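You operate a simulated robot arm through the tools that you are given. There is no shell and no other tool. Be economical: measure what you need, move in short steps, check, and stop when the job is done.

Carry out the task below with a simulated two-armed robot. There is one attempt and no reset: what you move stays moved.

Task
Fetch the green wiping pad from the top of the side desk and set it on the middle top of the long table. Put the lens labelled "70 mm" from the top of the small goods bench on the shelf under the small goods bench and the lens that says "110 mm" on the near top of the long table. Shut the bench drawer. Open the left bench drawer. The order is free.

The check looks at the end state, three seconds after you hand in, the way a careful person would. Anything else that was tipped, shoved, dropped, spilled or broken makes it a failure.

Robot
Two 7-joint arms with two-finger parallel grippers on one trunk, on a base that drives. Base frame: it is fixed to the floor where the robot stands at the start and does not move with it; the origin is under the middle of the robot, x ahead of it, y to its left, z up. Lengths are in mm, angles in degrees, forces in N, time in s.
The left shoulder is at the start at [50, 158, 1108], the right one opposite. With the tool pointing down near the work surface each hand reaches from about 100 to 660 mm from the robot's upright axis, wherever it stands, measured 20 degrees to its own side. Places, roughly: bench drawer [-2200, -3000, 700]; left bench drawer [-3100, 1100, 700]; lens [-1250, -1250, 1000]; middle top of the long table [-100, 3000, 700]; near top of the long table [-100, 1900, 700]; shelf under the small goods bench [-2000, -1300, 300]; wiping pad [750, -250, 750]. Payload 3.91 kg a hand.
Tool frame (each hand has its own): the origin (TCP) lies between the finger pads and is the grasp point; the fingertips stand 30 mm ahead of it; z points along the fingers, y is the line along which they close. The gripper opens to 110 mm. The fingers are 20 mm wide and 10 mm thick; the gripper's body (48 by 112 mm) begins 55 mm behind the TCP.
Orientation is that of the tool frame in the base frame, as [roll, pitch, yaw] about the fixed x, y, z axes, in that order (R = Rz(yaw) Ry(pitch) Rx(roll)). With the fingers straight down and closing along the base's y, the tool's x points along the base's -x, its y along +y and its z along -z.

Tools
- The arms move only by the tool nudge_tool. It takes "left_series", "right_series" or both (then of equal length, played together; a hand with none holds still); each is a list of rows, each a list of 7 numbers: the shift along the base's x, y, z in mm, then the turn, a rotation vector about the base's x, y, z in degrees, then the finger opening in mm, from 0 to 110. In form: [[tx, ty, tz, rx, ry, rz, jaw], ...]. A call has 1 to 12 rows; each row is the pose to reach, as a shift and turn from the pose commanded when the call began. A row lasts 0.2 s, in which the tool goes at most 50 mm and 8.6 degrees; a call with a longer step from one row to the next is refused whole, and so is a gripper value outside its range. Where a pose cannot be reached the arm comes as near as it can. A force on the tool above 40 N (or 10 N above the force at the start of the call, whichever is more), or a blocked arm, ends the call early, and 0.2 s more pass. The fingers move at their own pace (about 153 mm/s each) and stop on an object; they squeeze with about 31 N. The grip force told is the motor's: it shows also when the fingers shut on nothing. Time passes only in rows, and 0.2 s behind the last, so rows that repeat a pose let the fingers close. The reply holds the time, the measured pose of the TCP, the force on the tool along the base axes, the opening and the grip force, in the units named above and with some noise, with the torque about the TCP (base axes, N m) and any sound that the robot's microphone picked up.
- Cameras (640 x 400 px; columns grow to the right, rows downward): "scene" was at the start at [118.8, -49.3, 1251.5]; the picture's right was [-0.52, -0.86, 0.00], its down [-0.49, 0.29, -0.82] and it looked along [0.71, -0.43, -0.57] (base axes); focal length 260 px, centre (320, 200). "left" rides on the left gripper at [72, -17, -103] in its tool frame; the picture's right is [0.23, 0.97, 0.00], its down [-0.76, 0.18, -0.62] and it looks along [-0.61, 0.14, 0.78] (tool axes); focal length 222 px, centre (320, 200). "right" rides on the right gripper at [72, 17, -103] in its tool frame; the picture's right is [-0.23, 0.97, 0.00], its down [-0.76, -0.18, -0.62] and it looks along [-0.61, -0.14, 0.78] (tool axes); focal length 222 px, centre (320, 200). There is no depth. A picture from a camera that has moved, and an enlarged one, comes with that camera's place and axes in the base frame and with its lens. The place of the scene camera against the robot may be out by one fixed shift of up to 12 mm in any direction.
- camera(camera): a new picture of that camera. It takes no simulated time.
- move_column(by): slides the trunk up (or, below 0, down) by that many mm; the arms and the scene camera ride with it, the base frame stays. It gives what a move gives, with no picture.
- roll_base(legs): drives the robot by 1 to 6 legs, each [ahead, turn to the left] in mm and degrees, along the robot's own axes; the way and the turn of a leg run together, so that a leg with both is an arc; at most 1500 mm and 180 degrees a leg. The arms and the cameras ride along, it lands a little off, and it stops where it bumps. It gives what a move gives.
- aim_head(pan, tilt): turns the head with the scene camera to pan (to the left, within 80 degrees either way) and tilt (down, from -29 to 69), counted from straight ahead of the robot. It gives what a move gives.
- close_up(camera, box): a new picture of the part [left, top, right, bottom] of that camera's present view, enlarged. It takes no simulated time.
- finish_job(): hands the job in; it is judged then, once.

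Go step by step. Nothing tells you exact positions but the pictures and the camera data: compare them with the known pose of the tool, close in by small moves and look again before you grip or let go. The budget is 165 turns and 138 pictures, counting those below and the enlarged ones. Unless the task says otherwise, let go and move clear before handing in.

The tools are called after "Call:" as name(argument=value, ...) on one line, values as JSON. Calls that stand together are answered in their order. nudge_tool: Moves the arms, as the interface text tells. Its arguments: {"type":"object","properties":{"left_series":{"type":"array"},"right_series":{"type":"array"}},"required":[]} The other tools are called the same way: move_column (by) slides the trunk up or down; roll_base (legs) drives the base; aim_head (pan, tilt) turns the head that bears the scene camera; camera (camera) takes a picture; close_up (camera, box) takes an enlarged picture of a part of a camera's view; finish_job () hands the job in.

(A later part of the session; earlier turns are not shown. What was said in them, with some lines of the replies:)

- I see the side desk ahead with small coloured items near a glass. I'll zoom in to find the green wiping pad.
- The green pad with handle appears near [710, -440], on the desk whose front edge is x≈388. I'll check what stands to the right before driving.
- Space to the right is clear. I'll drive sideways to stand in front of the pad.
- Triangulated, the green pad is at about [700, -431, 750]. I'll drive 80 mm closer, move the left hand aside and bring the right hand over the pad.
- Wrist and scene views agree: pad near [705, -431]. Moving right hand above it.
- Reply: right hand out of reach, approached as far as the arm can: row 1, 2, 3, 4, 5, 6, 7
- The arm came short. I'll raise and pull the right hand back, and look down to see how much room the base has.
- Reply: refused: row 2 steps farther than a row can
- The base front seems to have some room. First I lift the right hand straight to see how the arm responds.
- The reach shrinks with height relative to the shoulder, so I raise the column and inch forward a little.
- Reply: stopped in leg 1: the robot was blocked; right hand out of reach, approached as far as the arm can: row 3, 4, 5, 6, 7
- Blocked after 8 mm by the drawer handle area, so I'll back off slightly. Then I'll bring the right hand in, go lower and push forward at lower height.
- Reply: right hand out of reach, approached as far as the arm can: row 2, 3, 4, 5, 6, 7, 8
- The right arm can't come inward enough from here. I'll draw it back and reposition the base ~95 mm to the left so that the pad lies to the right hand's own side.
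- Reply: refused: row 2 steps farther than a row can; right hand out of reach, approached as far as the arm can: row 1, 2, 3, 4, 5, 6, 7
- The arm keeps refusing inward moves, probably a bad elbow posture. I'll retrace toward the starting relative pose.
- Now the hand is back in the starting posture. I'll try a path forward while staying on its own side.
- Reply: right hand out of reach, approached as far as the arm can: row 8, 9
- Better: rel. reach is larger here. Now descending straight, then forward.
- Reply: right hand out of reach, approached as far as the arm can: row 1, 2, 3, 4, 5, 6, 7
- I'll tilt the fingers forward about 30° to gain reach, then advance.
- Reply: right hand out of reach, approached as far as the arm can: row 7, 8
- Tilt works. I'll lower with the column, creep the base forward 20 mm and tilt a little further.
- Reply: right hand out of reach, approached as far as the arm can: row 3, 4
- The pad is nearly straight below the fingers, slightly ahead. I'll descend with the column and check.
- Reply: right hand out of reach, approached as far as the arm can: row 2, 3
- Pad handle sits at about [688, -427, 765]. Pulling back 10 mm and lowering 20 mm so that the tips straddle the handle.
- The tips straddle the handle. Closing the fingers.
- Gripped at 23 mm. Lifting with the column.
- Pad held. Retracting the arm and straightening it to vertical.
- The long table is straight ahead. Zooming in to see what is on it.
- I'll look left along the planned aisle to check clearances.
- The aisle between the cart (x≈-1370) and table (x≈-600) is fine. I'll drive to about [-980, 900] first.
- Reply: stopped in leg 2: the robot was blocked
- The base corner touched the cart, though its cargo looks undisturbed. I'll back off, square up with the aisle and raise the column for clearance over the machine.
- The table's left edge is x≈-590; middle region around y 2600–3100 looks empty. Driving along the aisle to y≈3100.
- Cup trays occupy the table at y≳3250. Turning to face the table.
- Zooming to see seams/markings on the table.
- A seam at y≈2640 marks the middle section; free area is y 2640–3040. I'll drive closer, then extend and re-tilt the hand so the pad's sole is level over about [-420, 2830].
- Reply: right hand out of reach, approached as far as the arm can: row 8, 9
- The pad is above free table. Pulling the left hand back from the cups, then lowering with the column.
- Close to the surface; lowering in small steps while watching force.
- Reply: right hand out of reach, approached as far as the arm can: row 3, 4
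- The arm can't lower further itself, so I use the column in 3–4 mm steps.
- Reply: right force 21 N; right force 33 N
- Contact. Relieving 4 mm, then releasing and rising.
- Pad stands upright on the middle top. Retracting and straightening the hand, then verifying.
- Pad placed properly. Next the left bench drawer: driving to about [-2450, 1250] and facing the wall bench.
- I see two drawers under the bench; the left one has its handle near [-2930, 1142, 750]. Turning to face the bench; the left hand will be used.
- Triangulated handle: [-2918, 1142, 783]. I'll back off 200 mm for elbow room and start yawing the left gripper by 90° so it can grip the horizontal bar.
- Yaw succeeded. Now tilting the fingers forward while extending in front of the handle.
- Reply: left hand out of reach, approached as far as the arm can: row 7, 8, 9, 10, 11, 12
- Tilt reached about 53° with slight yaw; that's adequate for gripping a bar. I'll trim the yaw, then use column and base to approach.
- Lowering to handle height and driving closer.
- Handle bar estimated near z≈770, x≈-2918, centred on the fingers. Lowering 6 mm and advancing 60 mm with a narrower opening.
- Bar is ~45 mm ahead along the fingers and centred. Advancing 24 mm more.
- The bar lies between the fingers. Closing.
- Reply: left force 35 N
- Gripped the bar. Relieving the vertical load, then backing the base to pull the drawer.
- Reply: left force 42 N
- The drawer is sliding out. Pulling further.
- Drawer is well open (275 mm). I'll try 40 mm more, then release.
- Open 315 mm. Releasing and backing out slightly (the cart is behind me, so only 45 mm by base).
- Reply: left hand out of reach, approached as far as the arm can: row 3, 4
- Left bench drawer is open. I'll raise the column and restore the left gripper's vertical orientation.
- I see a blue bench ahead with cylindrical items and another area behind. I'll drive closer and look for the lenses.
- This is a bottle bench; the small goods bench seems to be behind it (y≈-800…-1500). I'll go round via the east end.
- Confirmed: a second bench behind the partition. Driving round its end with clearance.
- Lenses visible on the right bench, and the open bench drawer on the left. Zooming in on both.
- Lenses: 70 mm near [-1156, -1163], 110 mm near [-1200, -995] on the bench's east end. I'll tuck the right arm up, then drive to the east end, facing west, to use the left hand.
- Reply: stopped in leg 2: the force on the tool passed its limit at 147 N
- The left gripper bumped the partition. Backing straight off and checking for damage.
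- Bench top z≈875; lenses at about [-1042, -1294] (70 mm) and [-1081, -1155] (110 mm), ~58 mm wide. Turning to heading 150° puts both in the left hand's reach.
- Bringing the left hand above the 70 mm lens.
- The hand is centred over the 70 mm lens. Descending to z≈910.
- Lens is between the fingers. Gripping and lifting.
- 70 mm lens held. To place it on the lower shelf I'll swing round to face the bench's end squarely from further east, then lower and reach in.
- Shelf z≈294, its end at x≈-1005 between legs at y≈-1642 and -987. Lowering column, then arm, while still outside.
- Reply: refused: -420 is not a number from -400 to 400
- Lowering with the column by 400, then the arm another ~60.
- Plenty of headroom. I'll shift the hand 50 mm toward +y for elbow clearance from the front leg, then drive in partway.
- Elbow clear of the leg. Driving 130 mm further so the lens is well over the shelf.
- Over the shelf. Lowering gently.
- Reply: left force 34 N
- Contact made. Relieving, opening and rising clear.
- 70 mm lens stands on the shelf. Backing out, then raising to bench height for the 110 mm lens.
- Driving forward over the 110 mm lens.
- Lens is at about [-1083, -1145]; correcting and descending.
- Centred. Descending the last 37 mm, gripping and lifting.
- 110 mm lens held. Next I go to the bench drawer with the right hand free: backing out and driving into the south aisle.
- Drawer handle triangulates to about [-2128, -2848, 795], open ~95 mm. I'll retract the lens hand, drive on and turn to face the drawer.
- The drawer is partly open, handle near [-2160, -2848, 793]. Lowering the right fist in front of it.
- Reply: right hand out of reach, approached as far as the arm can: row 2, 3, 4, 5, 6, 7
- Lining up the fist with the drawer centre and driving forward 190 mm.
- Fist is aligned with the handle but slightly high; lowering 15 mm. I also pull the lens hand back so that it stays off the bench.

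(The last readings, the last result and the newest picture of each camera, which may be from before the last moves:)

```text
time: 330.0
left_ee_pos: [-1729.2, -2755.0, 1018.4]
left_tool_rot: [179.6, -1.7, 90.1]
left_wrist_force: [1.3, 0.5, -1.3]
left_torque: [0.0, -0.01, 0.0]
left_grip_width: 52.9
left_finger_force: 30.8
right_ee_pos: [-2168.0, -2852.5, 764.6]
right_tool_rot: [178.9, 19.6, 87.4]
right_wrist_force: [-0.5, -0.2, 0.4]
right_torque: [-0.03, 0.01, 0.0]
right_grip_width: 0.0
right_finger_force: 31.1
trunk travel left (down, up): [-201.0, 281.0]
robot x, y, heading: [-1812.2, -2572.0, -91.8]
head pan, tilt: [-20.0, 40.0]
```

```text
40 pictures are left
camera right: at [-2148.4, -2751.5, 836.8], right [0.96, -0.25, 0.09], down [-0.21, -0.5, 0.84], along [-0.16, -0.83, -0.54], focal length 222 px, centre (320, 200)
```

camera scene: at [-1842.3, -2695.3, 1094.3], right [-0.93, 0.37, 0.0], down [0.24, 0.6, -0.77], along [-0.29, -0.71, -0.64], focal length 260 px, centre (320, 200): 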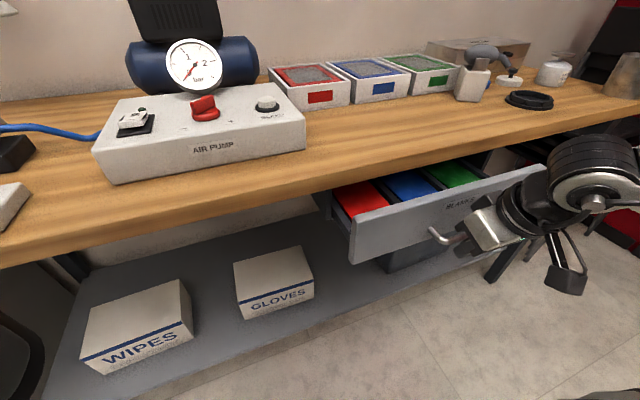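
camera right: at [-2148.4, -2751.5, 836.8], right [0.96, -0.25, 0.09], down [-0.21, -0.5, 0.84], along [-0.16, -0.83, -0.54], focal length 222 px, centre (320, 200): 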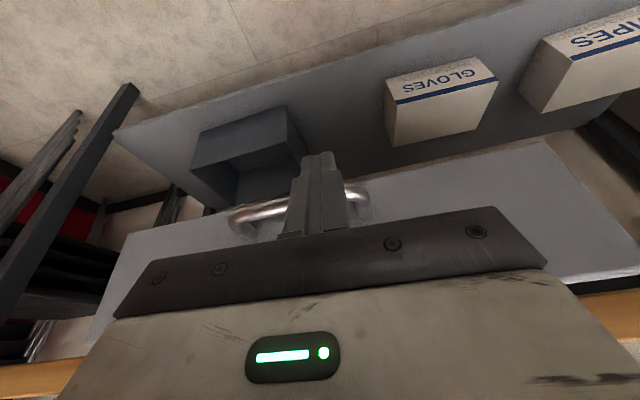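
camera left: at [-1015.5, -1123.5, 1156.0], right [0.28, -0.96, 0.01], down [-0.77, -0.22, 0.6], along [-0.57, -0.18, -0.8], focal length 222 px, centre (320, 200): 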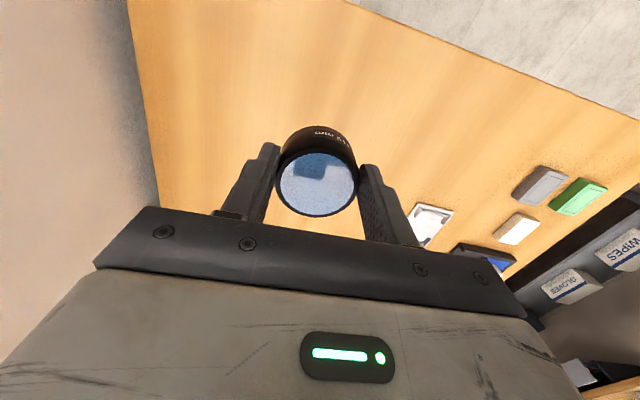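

Handle just ahead of the fist. Pushing in steps.

Call:
roll_base(legs=[[60, 0]])

Call:
roll_base(legs=[[40, 0]])

Call:
camera(camera="scene")

Call:
camera(camera="right")

```text
time: 330.9
left_ee_pos: [-1730.3, -2815.3, 1019.4]
left_tool_rot: [179.6, -1.7, 90.1]
left_wrist_force: [1.0, -0.3, -1.2]
left_torque: [-0.02, 0.01, -0.01]
left_grip_width: 52.8
left_finger_force: 31.4
right_ee_pos: [-2170.3, -2914.4, 764.0]
right_tool_rot: [178.8, 19.7, 87.6]
right_wrist_force: [-0.2, -0.6, -0.1]
right_torque: [0.02, -0.01, 0.04]
right_grip_width: 0.4
right_finger_force: 30.5
trunk travel left (down, up): [-201.0, 281.0]
robot x, y, heading: [-1815.6, -2633.0, -91.8]
head pan, tilt: [-20.0, 40.0]
```

```text
time: 331.8
left_ee_pos: [-1732.1, -2854.3, 1019.9]
left_tool_rot: [179.5, -1.5, 90.1]
left_wrist_force: [-1.0, -0.2, -2.3]
left_torque: [-0.02, -0.02, -0.03]
left_grip_width: 52.9
left_finger_force: 30.8
right_ee_pos: [-2171.2, -2951.5, 761.8]
right_tool_rot: [178.7, 19.1, 87.4]
right_wrist_force: [3.7, 21.0, -16.2]
right_torque: [0.48, 0.04, 0.08]
right_grip_width: 0.0
right_finger_force: 30.9
trunk travel left (down, up): [-201.0, 281.0]
robot x, y, heading: [-1819.0, -2672.0, -92.1]
head pan, tilt: [-20.0, 40.0]
```

```text
39 pictures are left
camera scene: at [-1845.9, -2794.3, 1094.0], right [-0.93, 0.37, 0.0], down [0.24, 0.6, -0.77], along [-0.28, -0.71, -0.64], focal length 260 px, centre (320, 200)
```

scene: 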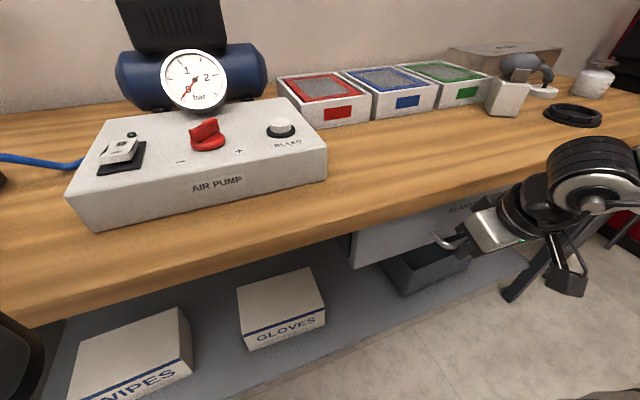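

```text
38 pictures are left
camera right: at [-2151.2, -2849.6, 835.6], right [0.96, -0.25, 0.09], down [-0.21, -0.51, 0.83], along [-0.16, -0.82, -0.54], focal length 222 px, centre (320, 200)
```

right: 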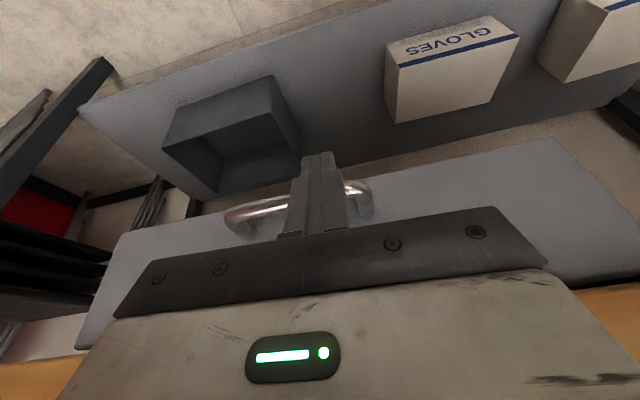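

The drawer is nearly home; pushing the last bit with the arm.

Call:
nudge_tool(right_series=[[0, -5, 0, 0, 0, 0, 0], [0, -10, 0, 0, 0, 0, 0], [0, -15, 0, 0, 0, 0, 0]])

Call:
camera(camera="right")

```text
time: 332.4
left_ee_pos: [-1732.0, -2855.0, 1019.2]
left_tool_rot: [179.6, -1.7, 90.1]
left_wrist_force: [-0.2, 0.0, -2.6]
left_torque: [0.0, -0.01, -0.02]
left_grip_width: 52.6
left_finger_force: 30.6
right_ee_pos: [-2170.6, -2951.7, 759.3]
right_tool_rot: [178.9, 17.7, 87.3]
right_wrist_force: [1.6, 5.6, -1.6]
right_torque: [0.04, 0.07, -0.02]
right_grip_width: 0.2
right_finger_force: 31.3
trunk travel left (down, up): [-201.0, 281.0]
robot x, y, heading: [-1818.0, -2669.0, -91.9]
head pan, tilt: [-20.0, 40.0]
stopped in row 2 (right hand): the force on the tool passed its limit at 56 N (the readings are from after the stop); the commanded pose is now the measured one
```

```text
37 pictures are left
camera right: at [-2150.0, -2852.8, 835.3], right [0.96, -0.26, 0.09], down [-0.21, -0.53, 0.82], along [-0.16, -0.81, -0.56], focal length 222 px, centre (320, 200)
```

right: 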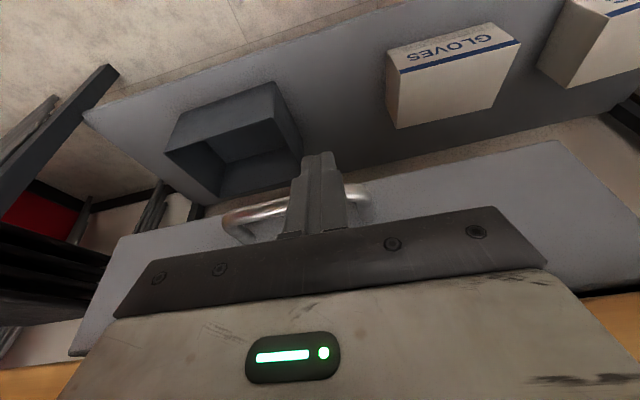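

Hard stop reached. Backing off to check the drawer.

Call:
roll_base(legs=[[-250, 0]])

Call:
move_column(by=80)

Call:
aim_head(pan=-30, tilt=40)

Call:
close_up(camera="scene", box=[160, 60, 480, 260])

```text
time: 334.2
left_ee_pos: [-1724.4, -2605.9, 1018.5]
left_tool_rot: [179.6, -1.7, 90.0]
left_wrist_force: [-0.3, 1.1, -1.7]
left_torque: [0.0, -0.02, 0.02]
left_grip_width: 52.5
left_finger_force: 30.8
right_ee_pos: [-2162.5, -2704.7, 759.5]
right_tool_rot: [178.9, 17.9, 87.3]
right_wrist_force: [0.3, 1.4, -0.3]
right_torque: [-0.03, 0.02, -0.01]
right_grip_width: 0.0
right_finger_force: 31.4
trunk travel left (down, up): [-201.0, 281.0]
robot x, y, heading: [-1803.9, -2423.0, -91.9]
head pan, tilt: [-20.0, 40.0]
```

```text
time: 335.4
left_ee_pos: [-1724.6, -2606.6, 1098.5]
left_tool_rot: [179.7, -1.6, 90.1]
left_wrist_force: [0.0, 1.1, -1.4]
left_torque: [0.04, 0.01, 0.03]
left_grip_width: 53.0
left_finger_force: 31.0
right_ee_pos: [-2162.3, -2706.6, 839.2]
right_tool_rot: [178.9, 17.8, 87.3]
right_wrist_force: [-0.1, -0.3, 0.6]
right_torque: [0.03, -0.02, -0.01]
right_grip_width: 0.0
right_finger_force: 31.0
trunk travel left (down, up): [-281.0, 201.0]
robot x, y, heading: [-1811.7, -2424.6, -91.8]
head pan, tilt: [-20.0, 40.0]
```

```text
time: 336.1
left_ee_pos: [-1725.2, -2606.2, 1098.1]
left_tool_rot: [179.6, -1.7, 90.0]
left_wrist_force: [0.4, -0.2, -1.4]
left_torque: [-0.01, 0.02, -0.03]
left_grip_width: 52.9
left_finger_force: 30.8
right_ee_pos: [-2163.3, -2705.2, 839.2]
right_tool_rot: [178.9, 17.8, 87.2]
right_wrist_force: [0.5, 0.2, 0.2]
right_torque: [0.01, 0.02, 0.03]
right_grip_width: 0.0
right_finger_force: 30.9
trunk travel left (down, up): [-281.0, 201.0]
robot x, y, heading: [-1807.5, -2422.6, -91.8]
head pan, tilt: [-30.0, 40.0]
```

```text
2.00 times, centred on (320, 160) of scene
camera zoom: at [-1850.5, -2539.9, 1174.3], right [-0.85, 0.53, 0.0], down [0.34, 0.55, -0.77], along [-0.4, -0.65, -0.64], focal length 521 px, centre (320, 280)
```

zoom: 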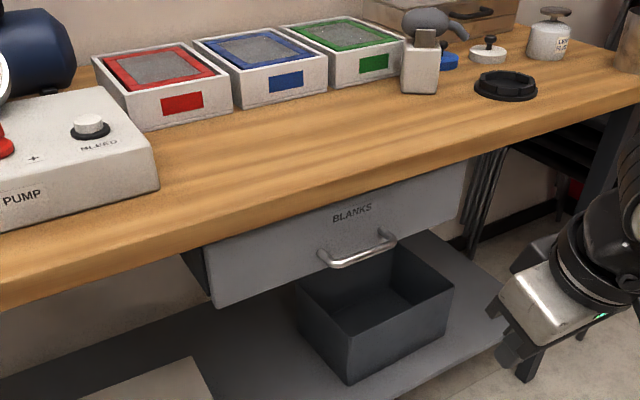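

Call:
close_up(camera="scene", box=[230, 160, 310, 220])

Call:
aim_head(pan=-50, tilt=40)

Call:
camera(camera="scene")

```text
6.67 times, centred on (270, 190) of scene
camera zoom: at [-1850.5, -2539.9, 1174.3], right [-0.85, 0.53, 0.0], down [0.34, 0.55, -0.77], along [-0.4, -0.65, -0.64], focal length 1735 px, centre (653, 267)
```

zoom: 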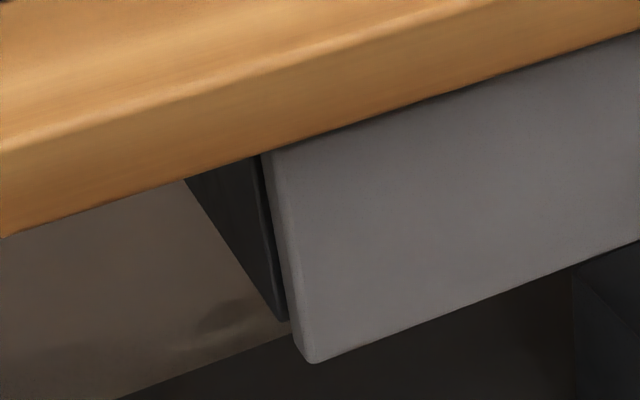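

```text
time: 336.9
left_ee_pos: [-1723.6, -2605.7, 1098.8]
left_tool_rot: [179.6, -1.7, 89.9]
left_wrist_force: [0.1, 0.1, -1.9]
left_torque: [0.02, 0.01, -0.02]
left_grip_width: 52.7
left_finger_force: 31.0
right_ee_pos: [-2162.7, -2705.2, 839.5]
right_tool_rot: [178.9, 17.8, 87.3]
right_wrist_force: [-0.4, 0.4, -0.8]
right_torque: [-0.02, 0.01, 0.01]
right_grip_width: 0.0
right_finger_force: 31.0
trunk travel left (down, up): [-281.0, 201.0]
robot x, y, heading: [-1811.5, -2425.8, -91.9]
head pan, tilt: [-50.0, 40.0]
```

```text
34 pictures are left
camera scene: at [-1872.5, -2520.2, 1174.3], right [-0.62, 0.79, 0.0], down [0.51, 0.4, -0.77], along [-0.6, -0.47, -0.64], focal length 260 px, centre (320, 200)
```

scene: 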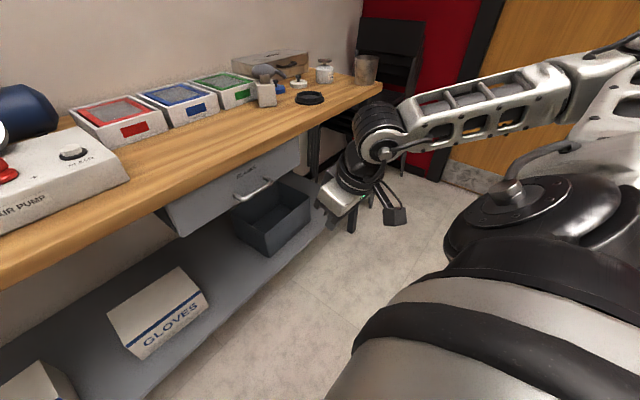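

The drawer front sits flush under the bench top, so it is shut. Straightening the right hand, raising the column and starting the trip to the long table with the 110 mm lens.

Call:
nudge_tool(right_series=[[0, 20, 0, 6, 0, 0, 0], [0, 40, 0, 12, 0, 0, 40], [0, 60, 0, 18, 0, 0, 60], [0, 60, 0, 18, 0, 0, 60]])

Call:
move_column(by=195)

Call:
roll_base(legs=[[-200, 0], [0, 92], [1000, 0], [560, 0], [0, 90]])

```text
time: 337.9
left_ee_pos: [-1725.1, -2606.6, 1099.1]
left_tool_rot: [179.6, -1.6, 90.0]
left_wrist_force: [0.5, 1.1, -2.2]
left_torque: [-0.04, 0.02, 0.0]
left_grip_width: 52.9
left_finger_force: 30.2
right_ee_pos: [-2162.7, -2645.1, 840.9]
right_tool_rot: [179.7, -0.3, 87.4]
right_wrist_force: [-0.7, 0.0, 0.4]
right_torque: [0.01, -0.01, 0.03]
right_grip_width: 60.0
right_finger_force: 0.1
trunk travel left (down, up): [-281.0, 201.0]
robot x, y, heading: [-1807.0, -2425.0, -92.0]
head pan, tilt: [-50.0, 40.0]
```

```text
time: 340.1
left_ee_pos: [-1725.0, -2605.9, 1294.0]
left_tool_rot: [179.5, -1.7, 90.1]
left_wrist_force: [0.7, 0.5, -2.5]
left_torque: [0.0, -0.02, 0.0]
left_grip_width: 53.0
left_finger_force: 31.3
right_ee_pos: [-2163.5, -2646.8, 1036.1]
right_tool_rot: [179.6, -0.2, 87.4]
right_wrist_force: [0.7, -0.1, -0.1]
right_torque: [0.03, -0.03, 0.01]
right_grip_width: 59.7
right_finger_force: 0.1
trunk travel left (down, up): [-476.0, 6.0]
robot x, y, heading: [-1806.5, -2426.5, -91.9]
head pan, tilt: [-50.0, 40.0]
```

```text
time: 357.0
left_ee_pos: [-319.8, -2072.1, 1294.8]
left_tool_rot: [179.6, -1.7, -89.6]
left_wrist_force: [0.1, 0.2, -1.5]
left_torque: [-0.04, 0.01, -0.02]
left_grip_width: 53.0
left_finger_force: 30.9
right_ee_pos: [118.1, -2028.1, 1035.3]
right_tool_rot: [179.8, -0.2, -92.0]
right_wrist_force: [-0.4, 0.1, -0.6]
right_torque: [0.0, -0.01, 0.02]
right_grip_width: 59.8
right_finger_force: 0.1
trunk travel left (down, up): [-476.0, 6.0]
robot x, y, heading: [-236.1, -2252.5, 88.4]
head pan, tilt: [-50.0, 40.0]
```

Call:
roll_base(legs=[[0, 1.6], [1000, 0], [950, 0], [0, 32], [1230, 0], [0, -30]])

Call:
aim_head(pan=-20, tilt=25)

Call:
camera(camera="scene")

```text
time: 375.9
left_ee_pos: [-981.8, 887.2, 1294.4]
left_tool_rot: [179.6, -1.7, -85.6]
left_wrist_force: [0.3, -0.1, -1.4]
left_torque: [0.0, -0.02, 0.03]
left_grip_width: 52.5
left_finger_force: 31.3
right_ee_pos: [-547.3, 959.0, 1035.2]
right_tool_rot: [179.7, -0.2, -88.1]
right_wrist_force: [0.5, -0.5, -0.2]
right_torque: [-0.01, 0.01, -0.01]
right_grip_width: 60.0
right_finger_force: 0.0
trunk travel left (down, up): [-476.0, 6.0]
robot x, y, heading: [-885.3, 708.6, 92.5]
head pan, tilt: [-50.0, 40.0]
```

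```text
time: 376.8
left_ee_pos: [-982.6, 886.0, 1292.6]
left_tool_rot: [179.6, -1.6, -85.6]
left_wrist_force: [-0.5, -0.2, -1.9]
left_torque: [-0.01, -0.03, -0.04]
left_grip_width: 52.8
left_finger_force: 30.8
right_ee_pos: [-548.1, 959.7, 1035.0]
right_tool_rot: [179.7, -0.1, -88.2]
right_wrist_force: [0.4, -1.1, 0.1]
right_torque: [-0.04, -0.01, -0.01]
right_grip_width: 59.7
right_finger_force: 0.0
trunk travel left (down, up): [-476.0, 6.0]
robot x, y, heading: [-888.9, 712.7, 92.4]
head pan, tilt: [-20.0, 25.0]
```

```text
33 pictures are left
camera scene: at [-855.5, 834.8, 1392.6], right [0.95, -0.3, 0.0], down [-0.13, -0.4, -0.91], along [0.27, 0.86, -0.42], focal length 260 px, centre (320, 200)
```

scene: 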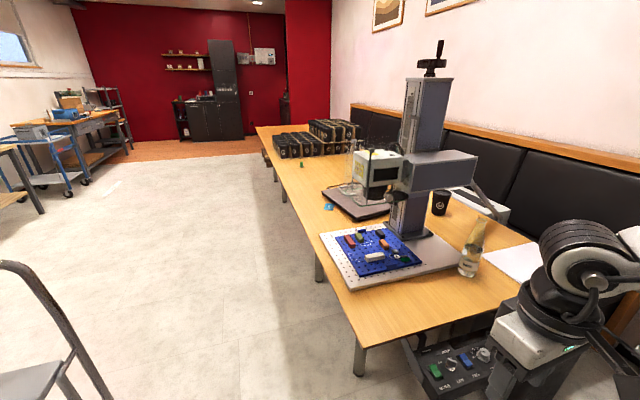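

Green pad is visible in the middle. I'll drift a bit left to keep the right hand clear of the machine head, then continue to y≈2280.

Call:
roll_base(legs=[[0, 5.5], [600, 0], [0, -6], [970, 0]])

Call:
aim_head(pan=-60, tilt=35)

Call:
camera(camera="scene")

```text
time: 380.5
left_ee_pos: [-1078.4, 1446.9, 1295.1]
left_tool_rot: [179.6, -1.7, -79.6]
left_wrist_force: [-0.7, -0.3, -1.3]
left_torque: [-0.08, 0.01, -0.01]
left_grip_width: 52.5
left_finger_force: 30.4
right_ee_pos: [-656.0, 1566.5, 1035.1]
right_tool_rot: [179.8, -0.3, -81.9]
right_wrist_force: [0.2, 0.9, 0.1]
right_torque: [-0.01, 0.01, -0.01]
right_grip_width: 60.0
right_finger_force: 0.0
trunk travel left (down, up): [-476.0, 6.0]
robot x, y, heading: [-961.4, 1284.1, 99.1]
head pan, tilt: [-20.0, 25.0]
stopped in leg 2: the robot was blocked; the commanded pose is now the measured one
```

```text
time: 381.6
left_ee_pos: [-1079.5, 1445.6, 1294.1]
left_tool_rot: [179.6, -1.7, -79.5]
left_wrist_force: [0.1, -0.7, -1.8]
left_torque: [-0.02, -0.01, -0.03]
left_grip_width: 52.7
left_finger_force: 30.8
right_ee_pos: [-656.0, 1564.2, 1036.0]
right_tool_rot: [179.8, -0.3, -82.0]
right_wrist_force: [0.6, -0.3, -0.8]
right_torque: [0.01, -0.01, 0.04]
right_grip_width: 60.1
right_finger_force: 0.1
trunk travel left (down, up): [-476.0, 6.0]
robot x, y, heading: [-962.0, 1284.7, 99.0]
head pan, tilt: [-60.0, 35.0]
```

```text
32 pictures are left
camera scene: at [-895.3, 1374.0, 1376.9], right [0.63, -0.78, 0.0], down [-0.45, -0.36, -0.82], along [0.64, 0.52, -0.57], focal length 260 px, centre (320, 200)
```

scene: 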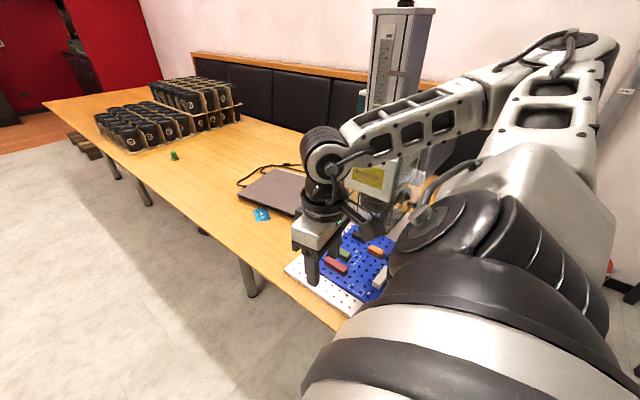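

Blocked by something; looking left at the cart.

Call:
aim_head(pan=60, tilt=50)

Call:
camera(camera="scene")

```text
time: 383.6
left_ee_pos: [-1083.9, 1443.0, 1291.0]
left_tool_rot: [178.7, -1.3, -82.3]
left_wrist_force: [-92.0, -23.9, -25.5]
left_torque: [3.38, -9.82, -8.81]
left_grip_width: 52.8
left_finger_force: 30.6
right_ee_pos: [-656.0, 1565.0, 1036.0]
right_tool_rot: [179.8, -0.2, -82.0]
right_wrist_force: [0.0, -0.6, -0.7]
right_torque: [-0.02, -0.02, 0.02]
right_grip_width: 60.0
right_finger_force: 0.1
trunk travel left (down, up): [-476.0, 6.0]
robot x, y, heading: [-959.1, 1284.0, 98.8]
head pan, tilt: [60.0, 50.0]
```

```text
31 pictures are left
camera scene: at [-974.1, 1398.6, 1361.0], right [0.99, 0.13, 0.0], down [0.09, -0.71, -0.7], along [-0.09, 0.69, -0.72], focal length 260 px, centre (320, 200)
```

scene: 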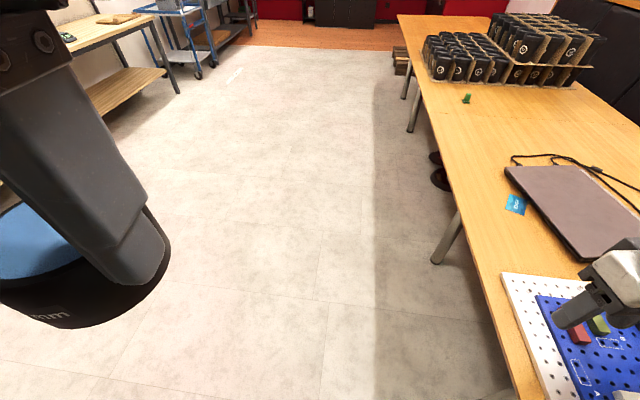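

The head touched the tucked lens hand. I'll move the head back, extend the lens hand forward a bit, then look left again.

Call:
aim_head(pan=-20, tilt=35)

Call:
nudge_tool(left_series=[[-5, 30, -30, 0, 0, 0, 30], [-10, 65, -60, 0, 0, 0, 30], [-15, 100, -90, 0, 0, 0, 30], [-20, 135, -120, 0, 0, 0, 30], [-25, 170, -140, 0, 0, 0, 30], [-25, 170, -140, 0, 0, 0, 30]])

Call:
aim_head(pan=75, tilt=50)

Call:
camera(camera="scene")

```text
time: 385.1
left_ee_pos: [-1079.1, 1444.9, 1294.1]
left_tool_rot: [179.7, -1.7, -79.5]
left_wrist_force: [0.6, -0.2, -1.6]
left_torque: [0.0, -0.02, -0.03]
left_grip_width: 52.7
left_finger_force: 30.4
right_ee_pos: [-654.2, 1565.2, 1035.3]
right_tool_rot: [179.8, -0.3, -82.1]
right_wrist_force: [0.4, -0.2, 0.5]
right_torque: [-0.01, 0.01, 0.01]
right_grip_width: 59.7
right_finger_force: 0.0
trunk travel left (down, up): [-476.0, 6.0]
robot x, y, heading: [-959.1, 1282.5, 99.0]
head pan, tilt: [-20.0, 35.0]
```

```text
time: 386.5
left_ee_pos: [-1101.9, 1617.5, 1156.2]
left_tool_rot: [179.7, -1.8, -79.6]
left_wrist_force: [-0.1, -0.3, -1.2]
left_torque: [-0.01, 0.01, 0.01]
left_grip_width: 52.6
left_finger_force: 30.9
right_ee_pos: [-655.1, 1564.2, 1035.6]
right_tool_rot: [179.8, -0.2, -81.9]
right_wrist_force: [0.4, 0.3, -0.2]
right_torque: [-0.02, 0.01, -0.02]
right_grip_width: 60.1
right_finger_force: 0.0
trunk travel left (down, up): [-476.0, 6.0]
robot x, y, heading: [-962.9, 1280.6, 99.0]
head pan, tilt: [-20.0, 35.0]
```

```text
time: 388.2
left_ee_pos: [-1102.7, 1617.4, 1157.8]
left_tool_rot: [179.7, -1.7, -79.6]
left_wrist_force: [0.1, -0.1, -2.4]
left_torque: [-0.05, -0.01, 0.01]
left_grip_width: 52.8
left_finger_force: 31.2
right_ee_pos: [-655.1, 1565.1, 1035.3]
right_tool_rot: [179.8, -0.2, -82.0]
right_wrist_force: [0.7, 0.0, 0.3]
right_torque: [-0.01, 0.03, 0.0]
right_grip_width: 59.9
right_finger_force: 0.1
trunk travel left (down, up): [-476.0, 6.0]
robot x, y, heading: [-960.5, 1285.0, 99.1]
head pan, tilt: [75.0, 50.0]
```

```text
30 pictures are left
camera scene: at [-1040.3, 1326.8, 1355.1], right [0.11, 0.99, 0.0], down [0.76, -0.08, -0.64], along [-0.64, 0.07, -0.77], focal length 260 px, centre (320, 200)
```

scene: 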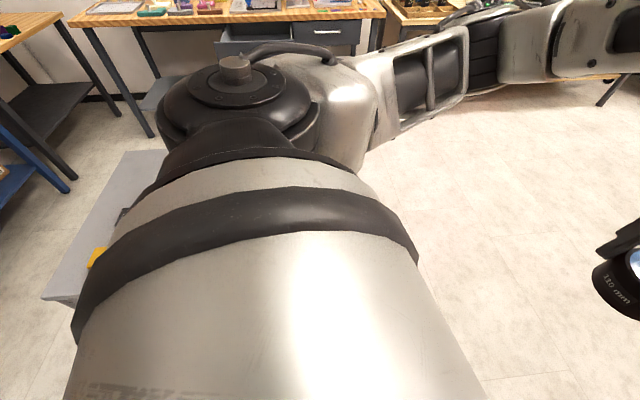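

The base's left side is against the cart's handle. I'll reverse away, pull the right hand inward, then go straight at x≈-915.

Call:
roll_base(legs=[[-300, 0], [0, -9]])

Call:
nudge_tool(right_series=[[-30, 0, 10, 0, 0, 0, 60], [-60, 0, 20, 0, 0, 0, 60], [-90, 0, 30, 0, 0, 0, 60], [-90, 0, 30, 0, 0, 0, 60]])

Call:
camera(camera="scene")

```text
time: 390.9
left_ee_pos: [-999.8, 1339.8, 1157.6]
left_tool_rot: [179.6, -1.8, -88.9]
left_wrist_force: [0.2, 0.4, -2.1]
left_torque: [-0.02, 0.03, 0.01]
left_grip_width: 52.8
left_finger_force: 30.7
right_ee_pos: [-567.3, 1216.0, 1035.7]
right_tool_rot: [179.7, -0.3, -91.3]
right_wrist_force: [0.1, -0.7, -0.3]
right_torque: [0.04, 0.01, 0.03]
right_grip_width: 60.0
right_finger_force: 0.1
trunk travel left (down, up): [-476.0, 6.0]
robot x, y, heading: [-914.8, 981.1, 89.5]
head pan, tilt: [75.0, 50.0]
```

```text
time: 391.9
left_ee_pos: [-999.5, 1338.7, 1156.1]
left_tool_rot: [179.6, -1.8, -88.7]
left_wrist_force: [0.6, 0.3, -1.5]
left_torque: [-0.04, 0.01, 0.02]
left_grip_width: 52.5
left_finger_force: 30.8
right_ee_pos: [-649.6, 1248.1, 1067.2]
right_tool_rot: [179.9, -0.3, -91.4]
right_wrist_force: [0.0, -0.1, 0.3]
right_torque: [0.01, 0.02, 0.0]
right_grip_width: 60.0
right_finger_force: 0.0
right hand out of reach, approached as far as the arm can: row 1, 2, 3, 4
trunk travel left (down, up): [-476.0, 6.0]
robot x, y, heading: [-913.4, 985.1, 89.7]
head pan, tilt: [75.0, 50.0]
```

```text
29 pictures are left
camera scene: at [-984.9, 1041.8, 1355.2], right [0.26, 0.96, 0.0], down [0.74, -0.2, -0.64], along [-0.62, 0.17, -0.77], focal length 260 px, centre (320, 200)
```

scene: 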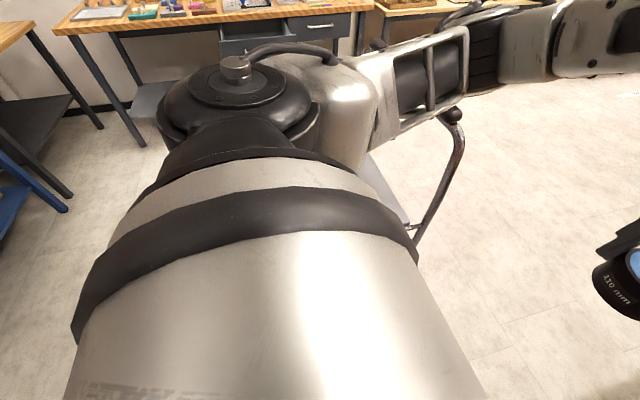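

The cart hasn't shifted; at x≈-910 there is clearance as on the first pass. Driving on to y≈2280.

Call:
roll_base(legs=[[700, 0], [600, 0]])

Call:
aim_head(pan=-50, tilt=40)

Call:
camera(camera="scene")

```text
time: 394.3
left_ee_pos: [-1002.3, 1676.9, 1162.8]
left_tool_rot: [-180.0, -0.6, -88.8]
left_wrist_force: [0.7, -0.4, -0.6]
left_torque: [-0.03, 0.0, 0.0]
left_grip_width: 52.6
left_finger_force: 31.2
right_ee_pos: [-642.3, 1580.1, 1072.9]
right_tool_rot: [-177.6, 0.6, -91.6]
right_wrist_force: [0.3, -0.7, -0.5]
right_torque: [-0.03, -0.03, 0.01]
right_grip_width: 60.2
right_finger_force: 0.0
trunk travel left (down, up): [-476.0, 6.0]
robot x, y, heading: [-917.4, 1343.1, 88.6]
head pan, tilt: [75.0, 50.0]
stopped in leg 1: the robot was blocked; the commanded pose is now the measured one
```

```text
time: 396.4
left_ee_pos: [-1002.3, 1675.7, 1164.1]
left_tool_rot: [179.8, -0.4, -88.7]
left_wrist_force: [0.6, 0.8, -2.1]
left_torque: [0.0, -0.03, 0.0]
left_grip_width: 52.8
left_finger_force: 31.1
right_ee_pos: [-642.0, 1579.0, 1072.7]
right_tool_rot: [-177.7, 0.4, -91.4]
right_wrist_force: [-0.3, 0.3, -0.2]
right_torque: [0.01, -0.01, 0.04]
right_grip_width: 60.2
right_finger_force: 0.1
trunk travel left (down, up): [-476.0, 6.0]
robot x, y, heading: [-915.9, 1346.1, 88.5]
head pan, tilt: [-50.0, 40.0]
```

```text
28 pictures are left
camera scene: at [-848.6, 1407.5, 1371.7], right [0.62, -0.78, -0.02], down [-0.5, -0.38, -0.78], along [0.6, 0.49, -0.63], focal length 260 px, centre (320, 200)
```

scene: 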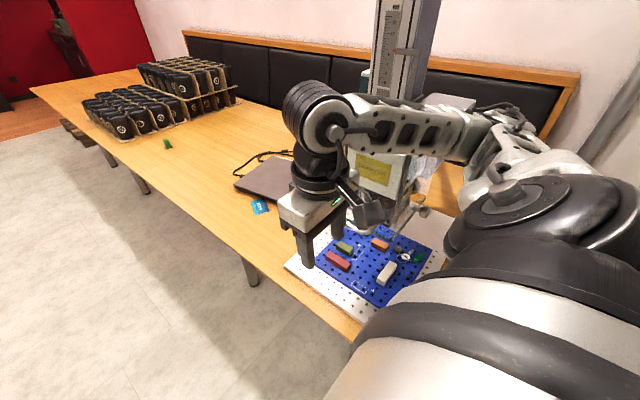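

The right elbow now rides lower than on the first pass and touches the machine. Reversing straight away, then checking.

Call:
roll_base(legs=[[-350, 0]])

Call:
aim_head(pan=-40, tilt=25)

Call:
camera(camera="scene")

```text
time: 398.6
left_ee_pos: [-1003.9, 1350.4, 1156.0]
left_tool_rot: [179.6, -1.7, -89.2]
left_wrist_force: [-0.8, -0.6, -1.3]
left_torque: [0.0, 0.02, 0.01]
left_grip_width: 52.6
left_finger_force: 31.1
right_ee_pos: [-647.2, 1247.4, 1064.3]
right_tool_rot: [-178.5, -0.9, -91.6]
right_wrist_force: [0.4, 0.4, 0.2]
right_torque: [-0.03, -0.04, -0.01]
right_grip_width: 60.1
right_finger_force: 0.0
trunk travel left (down, up): [-476.0, 6.0]
robot x, y, heading: [-924.2, 996.5, 88.5]
head pan, tilt: [-50.0, 40.0]
```

```text
time: 399.4
left_ee_pos: [-1004.1, 1350.9, 1156.4]
left_tool_rot: [179.6, -1.8, -89.1]
left_wrist_force: [-0.3, 0.0, -1.6]
left_torque: [-0.02, 0.01, -0.04]
left_grip_width: 52.9
left_finger_force: 31.2
right_ee_pos: [-646.7, 1248.5, 1065.4]
right_tool_rot: [-178.5, -0.8, -91.7]
right_wrist_force: [-0.1, 0.0, 0.0]
right_torque: [-0.01, 0.0, 0.01]
right_grip_width: 59.8
right_finger_force: 0.1
trunk travel left (down, up): [-476.0, 6.0]
robot x, y, heading: [-919.8, 994.5, 88.3]
head pan, tilt: [-40.0, 25.0]
```

```text
27 pictures are left
camera scene: at [-856.5, 1100.9, 1392.5], right [0.75, -0.66, 0.0], down [-0.28, -0.32, -0.91], along [0.6, 0.68, -0.42], focal length 260 px, centre (320, 200)
```

scene: 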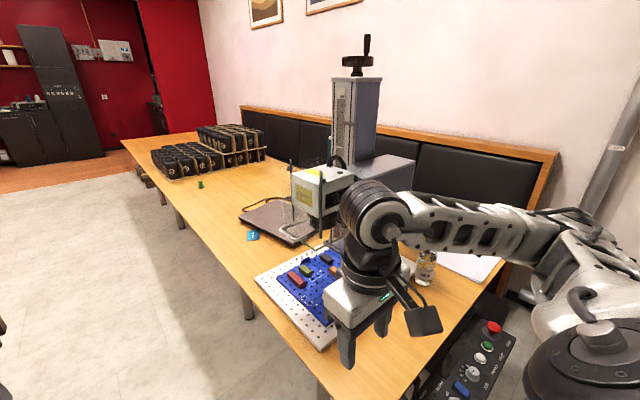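

Machine and bottle are still upright. Rather than pass again, I'll set the lens on the free strip at the near end of the table (y≈1375, between edge and peg board). Repositioning to face the near end.

Call:
roll_base(legs=[[-394, 0], [0, -88.3], [530, 0], [0, 90]])

Call:
aim_head(pan=0, tilt=30)

Call:
camera(camera="scene")

```text
time: 412.1
left_ee_pos: [-518.3, 960.0, 1156.7]
left_tool_rot: [179.5, -1.9, -85.7]
left_wrist_force: [0.1, -0.5, -1.4]
left_torque: [0.0, -0.05, 0.0]
left_grip_width: 52.6
left_finger_force: 31.4
right_ee_pos: [-156.4, 879.0, 1065.8]
right_tool_rot: [-178.4, -0.8, -88.3]
right_wrist_force: [-0.9, 0.4, -0.2]
right_torque: [0.0, 0.0, 0.0]
right_grip_width: 59.9
right_finger_force: 0.1
trunk travel left (down, up): [-476.0, 6.0]
robot x, y, heading: [-418.6, 612.8, 91.7]
head pan, tilt: [-40.0, 25.0]
```

```text
time: 413.1
left_ee_pos: [-519.0, 958.5, 1156.5]
left_tool_rot: [179.6, -1.8, -85.7]
left_wrist_force: [0.4, -0.1, -1.5]
left_torque: [-0.03, 0.03, 0.03]
left_grip_width: 52.6
left_finger_force: 31.1
right_ee_pos: [-156.7, 878.6, 1065.6]
right_tool_rot: [-178.5, -0.8, -88.3]
right_wrist_force: [0.7, 0.0, -0.1]
right_torque: [-0.01, 0.03, 0.0]
right_grip_width: 60.2
right_finger_force: 0.1
trunk travel left (down, up): [-476.0, 6.0]
robot x, y, heading: [-415.2, 610.0, 91.9]
head pan, tilt: [0.0, 30.0]
```

```text
26 pictures are left
camera scene: at [-417.3, 736.9, 1384.6], right [1.0, 0.03, 0.0], down [0.02, -0.5, -0.87], along [-0.03, 0.87, -0.5], focal length 260 px, centre (320, 200)
```

scene: 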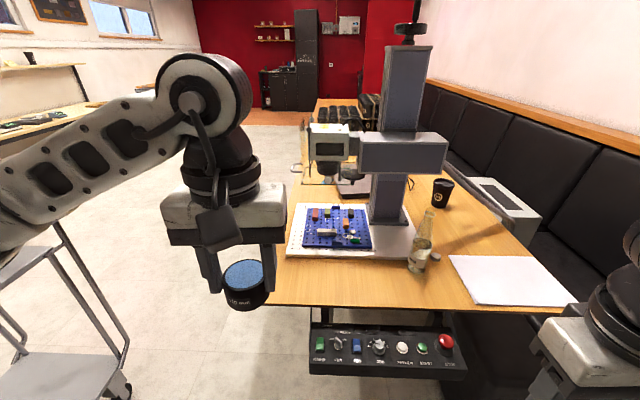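

Clear view: a ~190 mm deep free strip in front of the peg board. I'll place the lens at about [-485, 1340]. Driving forward and extending.

Call:
roll_base(legs=[[200, 0]])

Call:
nudge_tool(left_series=[[10, 35, -20, 0, 0, 0, 30], [20, 70, -40, 0, 0, 0, 30], [30, 105, -60, 0, 0, 0, 30], [40, 140, -80, 0, 0, 0, 30], [40, 175, -100, 0, 0, 0, 30], [40, 180, -120, 0, 0, 0, 30], [40, 180, -120, 0, 0, 0, 30]])

Call:
camera(camera="scene")

Call:
camera(camera="left")

```text
time: 414.8
left_ee_pos: [-526.5, 1161.3, 1156.2]
left_tool_rot: [179.6, -1.9, -85.8]
left_wrist_force: [0.2, 0.3, -1.3]
left_torque: [-0.01, -0.01, 0.0]
left_grip_width: 52.6
left_finger_force: 30.7
right_ee_pos: [-164.3, 1080.5, 1065.7]
right_tool_rot: [-178.5, -0.9, -88.3]
right_wrist_force: [-0.8, -0.1, -0.3]
right_torque: [0.0, 0.02, -0.01]
right_grip_width: 59.9
right_finger_force: 0.1
trunk travel left (down, up): [-476.0, 6.0]
robot x, y, heading: [-429.3, 812.5, 91.7]
head pan, tilt: [0.0, 30.0]
```

```text
time: 416.4
left_ee_pos: [-485.4, 1341.4, 1035.8]
left_tool_rot: [179.7, -1.7, -85.8]
left_wrist_force: [-0.4, -0.6, -2.3]
left_torque: [-0.04, -0.01, 0.03]
left_grip_width: 52.4
left_finger_force: 30.8
right_ee_pos: [-164.9, 1081.0, 1066.0]
right_tool_rot: [-178.5, -0.9, -88.3]
right_wrist_force: [0.1, 0.0, 0.4]
right_torque: [0.0, 0.04, 0.0]
right_grip_width: 60.1
right_finger_force: 0.0
trunk travel left (down, up): [-476.0, 6.0]
robot x, y, heading: [-420.2, 811.9, 91.7]
head pan, tilt: [0.0, 30.0]
```

```text
25 pictures are left
camera scene: at [-423.8, 938.8, 1384.6], right [1.0, 0.03, 0.0], down [0.02, -0.5, -0.87], along [-0.03, 0.87, -0.5], focal length 260 px, centre (320, 200)
```

scene: 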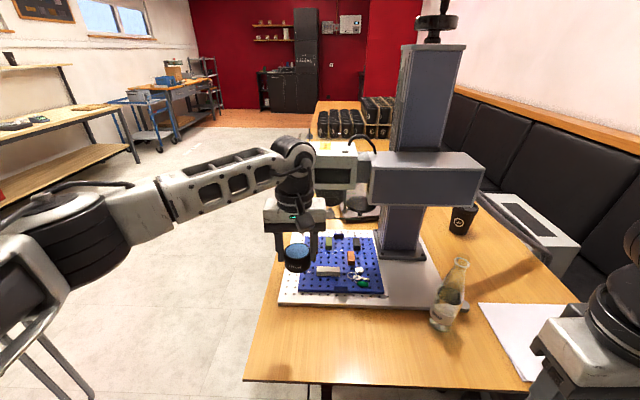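

```text
24 pictures are left
camera left: at [-463.9, 1274.2, 1142.2], right [-0.95, -0.3, 0.01], down [-0.23, 0.77, 0.6], along [-0.19, 0.57, -0.8], focal length 222 px, centre (320, 200)
```

left: 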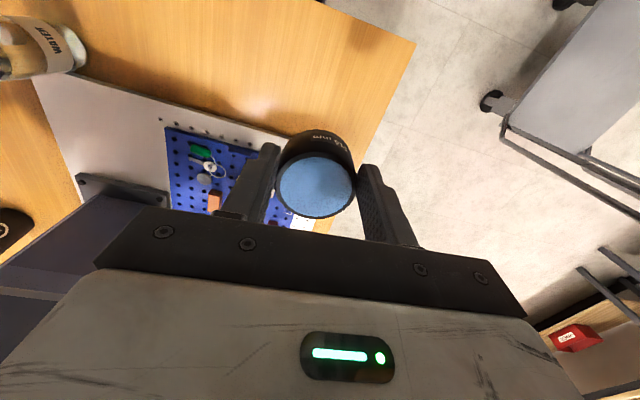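

Position is good: strip y 1240–1445, lens at y 1341. Lowering with column then arm.

Call:
move_column(by=-180)

Call:
nudge_tool(left_series=[[0, 0, -25, 0, 0, 0, 30], [0, 0, -50, 0, 0, 0, 30], [0, 0, -62, 0, 0, 0, 30], [0, 0, -62, 0, 0, 0, 30]])

Call:
camera(camera="left")

Call:
camera(camera="scene")

```text
time: 418.4
left_ee_pos: [-485.8, 1342.0, 857.3]
left_tool_rot: [179.6, -1.8, -85.8]
left_wrist_force: [0.1, 0.5, -1.5]
left_torque: [-0.01, 0.0, 0.01]
left_grip_width: 52.6
left_finger_force: 31.1
right_ee_pos: [-162.6, 1079.1, 886.1]
right_tool_rot: [-178.5, -1.0, -88.2]
right_wrist_force: [0.6, 0.2, -0.4]
right_torque: [0.01, 0.0, -0.02]
right_grip_width: 60.0
right_finger_force: 0.1
trunk travel left (down, up): [-296.0, 186.0]
robot x, y, heading: [-420.5, 807.7, 91.6]
head pan, tilt: [0.0, 30.0]
```

```text
time: 419.4
left_ee_pos: [-484.8, 1341.2, 795.2]
left_tool_rot: [179.6, -1.7, -85.8]
left_wrist_force: [0.3, -0.4, -1.5]
left_torque: [-0.03, 0.0, 0.0]
left_grip_width: 52.8
left_finger_force: 31.1
right_ee_pos: [-163.5, 1080.8, 884.5]
right_tool_rot: [-178.5, -0.9, -88.3]
right_wrist_force: [0.3, 0.2, 0.3]
right_torque: [-0.01, 0.02, 0.01]
right_grip_width: 60.2
right_finger_force: 0.1
trunk travel left (down, up): [-296.0, 186.0]
robot x, y, heading: [-425.0, 818.5, 91.8]
head pan, tilt: [0.0, 30.0]
```

```text
23 pictures are left
camera left: at [-463.5, 1273.3, 901.5], right [-0.95, -0.3, 0.01], down [-0.23, 0.77, 0.6], along [-0.19, 0.57, -0.8], focal length 222 px, centre (320, 200)
```

left: 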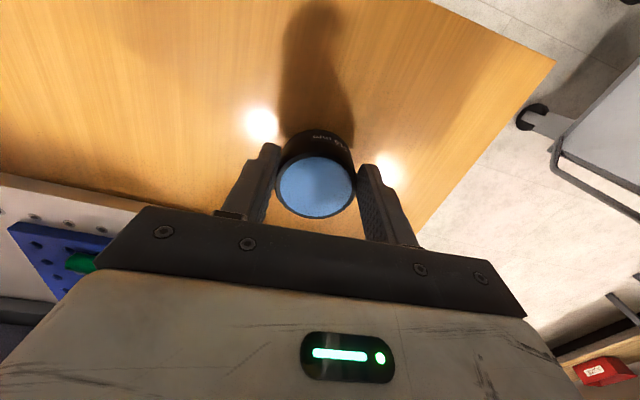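

```text
22 pictures are left
camera scene: at [-423.8, 938.8, 1204.6], right [1.0, 0.03, 0.0], down [0.02, -0.5, -0.87], along [-0.03, 0.87, -0.5], focal length 260 px, centre (320, 200)
```

scene: 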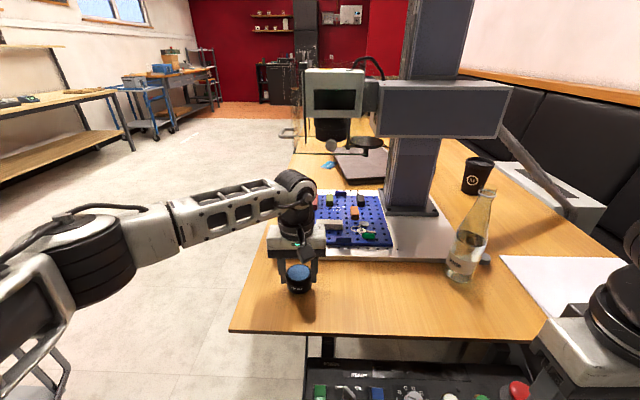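

Call:
nudge_tool(left_series=[[0, 0, -8, 0, 0, 0, 30], [0, 0, -13, 0, 0, 0, 30], [0, 0, -17, 0, 0, 0, 30], [0, 0, -20, 0, 0, 0, 30], [0, 0, -22, 0, 0, 0, 30]])

Call:
camera(camera="left")

```text
time: 420.6
left_ee_pos: [-485.4, 1341.8, 779.2]
left_tool_rot: [179.8, -1.1, -85.8]
left_wrist_force: [-0.8, -1.0, 34.0]
left_torque: [0.32, 0.08, -0.01]
left_grip_width: 54.0
left_finger_force: 31.2
right_ee_pos: [-163.1, 1078.8, 884.6]
right_tool_rot: [-178.5, -0.7, -88.3]
right_wrist_force: [-0.4, -1.1, 0.2]
right_torque: [0.01, -0.03, -0.04]
right_grip_width: 60.0
right_finger_force: 0.0
trunk travel left (down, up): [-296.0, 186.0]
robot x, y, heading: [-420.4, 812.9, 92.0]
head pan, tilt: [0.0, 30.0]
```

```text
21 pictures are left
camera left: at [-463.2, 1273.6, 884.2], right [-0.95, -0.3, 0.01], down [-0.23, 0.76, 0.61], along [-0.19, 0.58, -0.79], focal length 222 px, centre (320, 200)
```

left: 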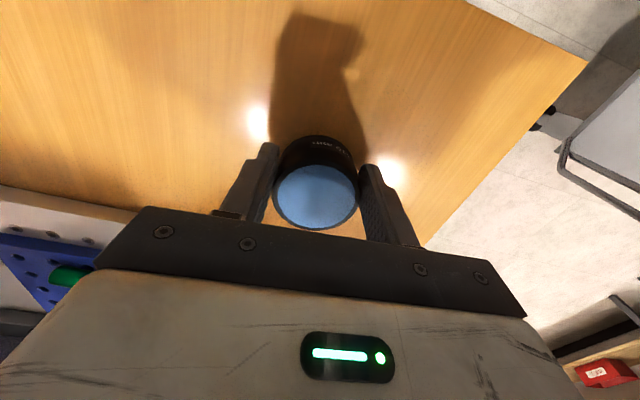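

Contact. Relieving, releasing and rising.

Call:
nudge_tool(left_series=[[0, 0, 4, 0, 0, 0, 30], [0, 0, 5, 0, 0, 0, 58], [0, 0, 5, 0, 0, 0, 70], [0, 0, 5, 0, 0, 0, 80], [0, 0, 5, 0, 0, 0, 80], [0, 0, 40, 0, 0, 0, 80], [0, 0, 80, 0, 0, 0, 80], [0, 0, 120, 0, 0, 0, 80], [0, 0, 120, 0, 0, 0, 80]])

Call:
roll_base(legs=[[-350, 0]])

Call:
close_up(camera="scene", box=[200, 120, 480, 295])

```text
time: 422.6
left_ee_pos: [-485.6, 1340.8, 893.2]
left_tool_rot: [179.5, -1.9, -85.9]
left_wrist_force: [0.5, 0.2, 0.0]
left_torque: [-0.02, 0.0, 0.03]
left_grip_width: 80.0
left_finger_force: 0.0
right_ee_pos: [-163.6, 1080.6, 885.3]
right_tool_rot: [-178.6, -0.9, -88.3]
right_wrist_force: [0.2, 0.0, 0.5]
right_torque: [0.02, -0.02, 0.0]
right_grip_width: 60.2
right_finger_force: 0.1
trunk travel left (down, up): [-296.0, 186.0]
robot x, y, heading: [-423.1, 809.0, 91.6]
head pan, tilt: [0.0, 30.0]
```

```text
time: 424.9
left_ee_pos: [-473.2, 985.3, 893.4]
left_tool_rot: [179.6, -1.8, -85.8]
left_wrist_force: [-0.8, -0.9, -0.4]
left_torque: [0.01, 0.05, 0.0]
left_grip_width: 79.8
left_finger_force: 0.1
right_ee_pos: [-151.3, 723.8, 885.0]
right_tool_rot: [-178.5, -0.9, -88.4]
right_wrist_force: [-0.2, 0.5, 0.0]
right_torque: [0.0, 0.01, 0.01]
right_grip_width: 59.8
right_finger_force: 0.0
trunk travel left (down, up): [-296.0, 186.0]
robot x, y, heading: [-409.5, 456.7, 92.1]
head pan, tilt: [0.0, 30.0]
```

```text
2.29 times, centred on (340, 208) of scene
camera zoom: at [-412.3, 581.7, 1204.7], right [1.0, 0.03, 0.0], down [0.02, -0.5, -0.87], along [-0.03, 0.87, -0.5], focal length 595 px, centre (274, 183)
```

zoom: 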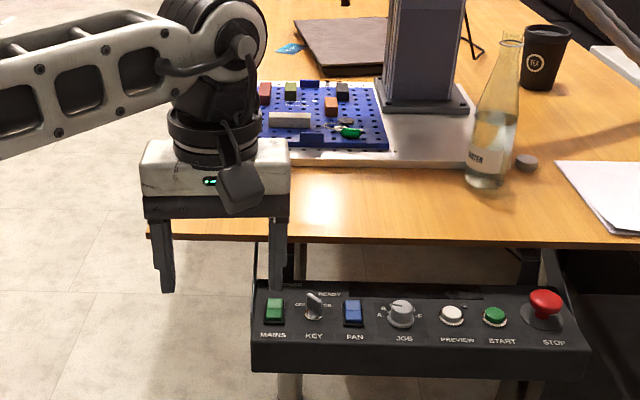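

Call:
nudge_tool(left_series=[[-40, 0, 0, 0, 0, 0, 80], [-80, 0, 0, 0, 0, 0, 80], [-120, 0, 0, 0, 0, 0, 80], [-150, 0, 0, 0, 0, 0, 80], [-150, 0, 0, 0, 0, 0, 80]])

Call:
camera(camera="scene")

```text
time: 426.1
left_ee_pos: [-624.5, 984.0, 892.2]
left_tool_rot: [179.5, -1.8, -85.8]
left_wrist_force: [-0.2, 0.4, -0.2]
left_torque: [0.01, 0.0, -0.04]
left_grip_width: 80.1
left_finger_force: 0.0
right_ee_pos: [-151.4, 722.7, 885.3]
right_tool_rot: [-178.4, -1.0, -88.3]
right_wrist_force: [-0.2, 0.2, 0.2]
right_torque: [0.03, 0.02, -0.01]
right_grip_width: 59.9
right_finger_force: 0.0
trunk travel left (down, up): [-296.0, 186.0]
robot x, y, heading: [-412.6, 455.5, 91.7]
head pan, tilt: [0.0, 30.0]
```

```text
19 pictures are left
camera scene: at [-412.3, 581.9, 1204.7], right [1.0, 0.03, 0.0], down [0.02, -0.5, -0.87], along [-0.03, 0.87, -0.5], focal length 260 px, centre (320, 200)
```

scene: 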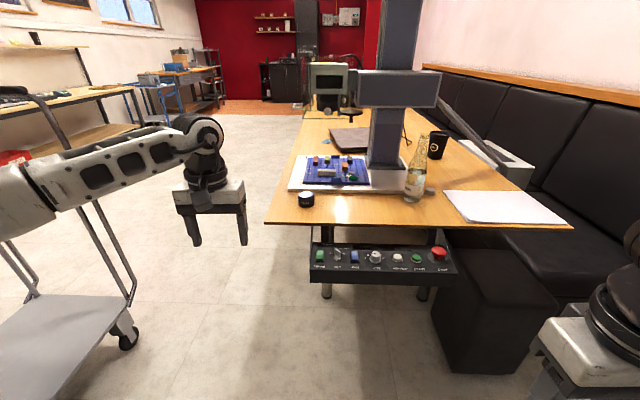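

The 110 mm lens stands upright on the near top, the green pad on the middle top, the 70 mm lens on the shelf. The bench drawer is shut and the left bench drawer is open, so I'm handing in.

Call:
finish_job()

```text
The job is handed in.
```

I finished all five parts and handed the job in; the result of the check has not been shown to me.

- **Green pad:** it stands upright on the middle top of the long table.
- **70 mm lens:** it is on the shelf under the small goods bench.
- **110 mm lens:** it is on the near end of the long table, in front of the peg board.
- **Bench drawer:** it is pushed shut to a hard stop, and its front looks flush with the bench edge. I could not rule out a gap of a few millimetres.
- **Left bench drawer:** it is pulled open about 315 mm.

While driving I bumped the side desk, the small cart, the partition by the small goods bench (147 N) and probably the machine on the long table. In the pictures I took afterwards, nothing had fallen or visibly moved.
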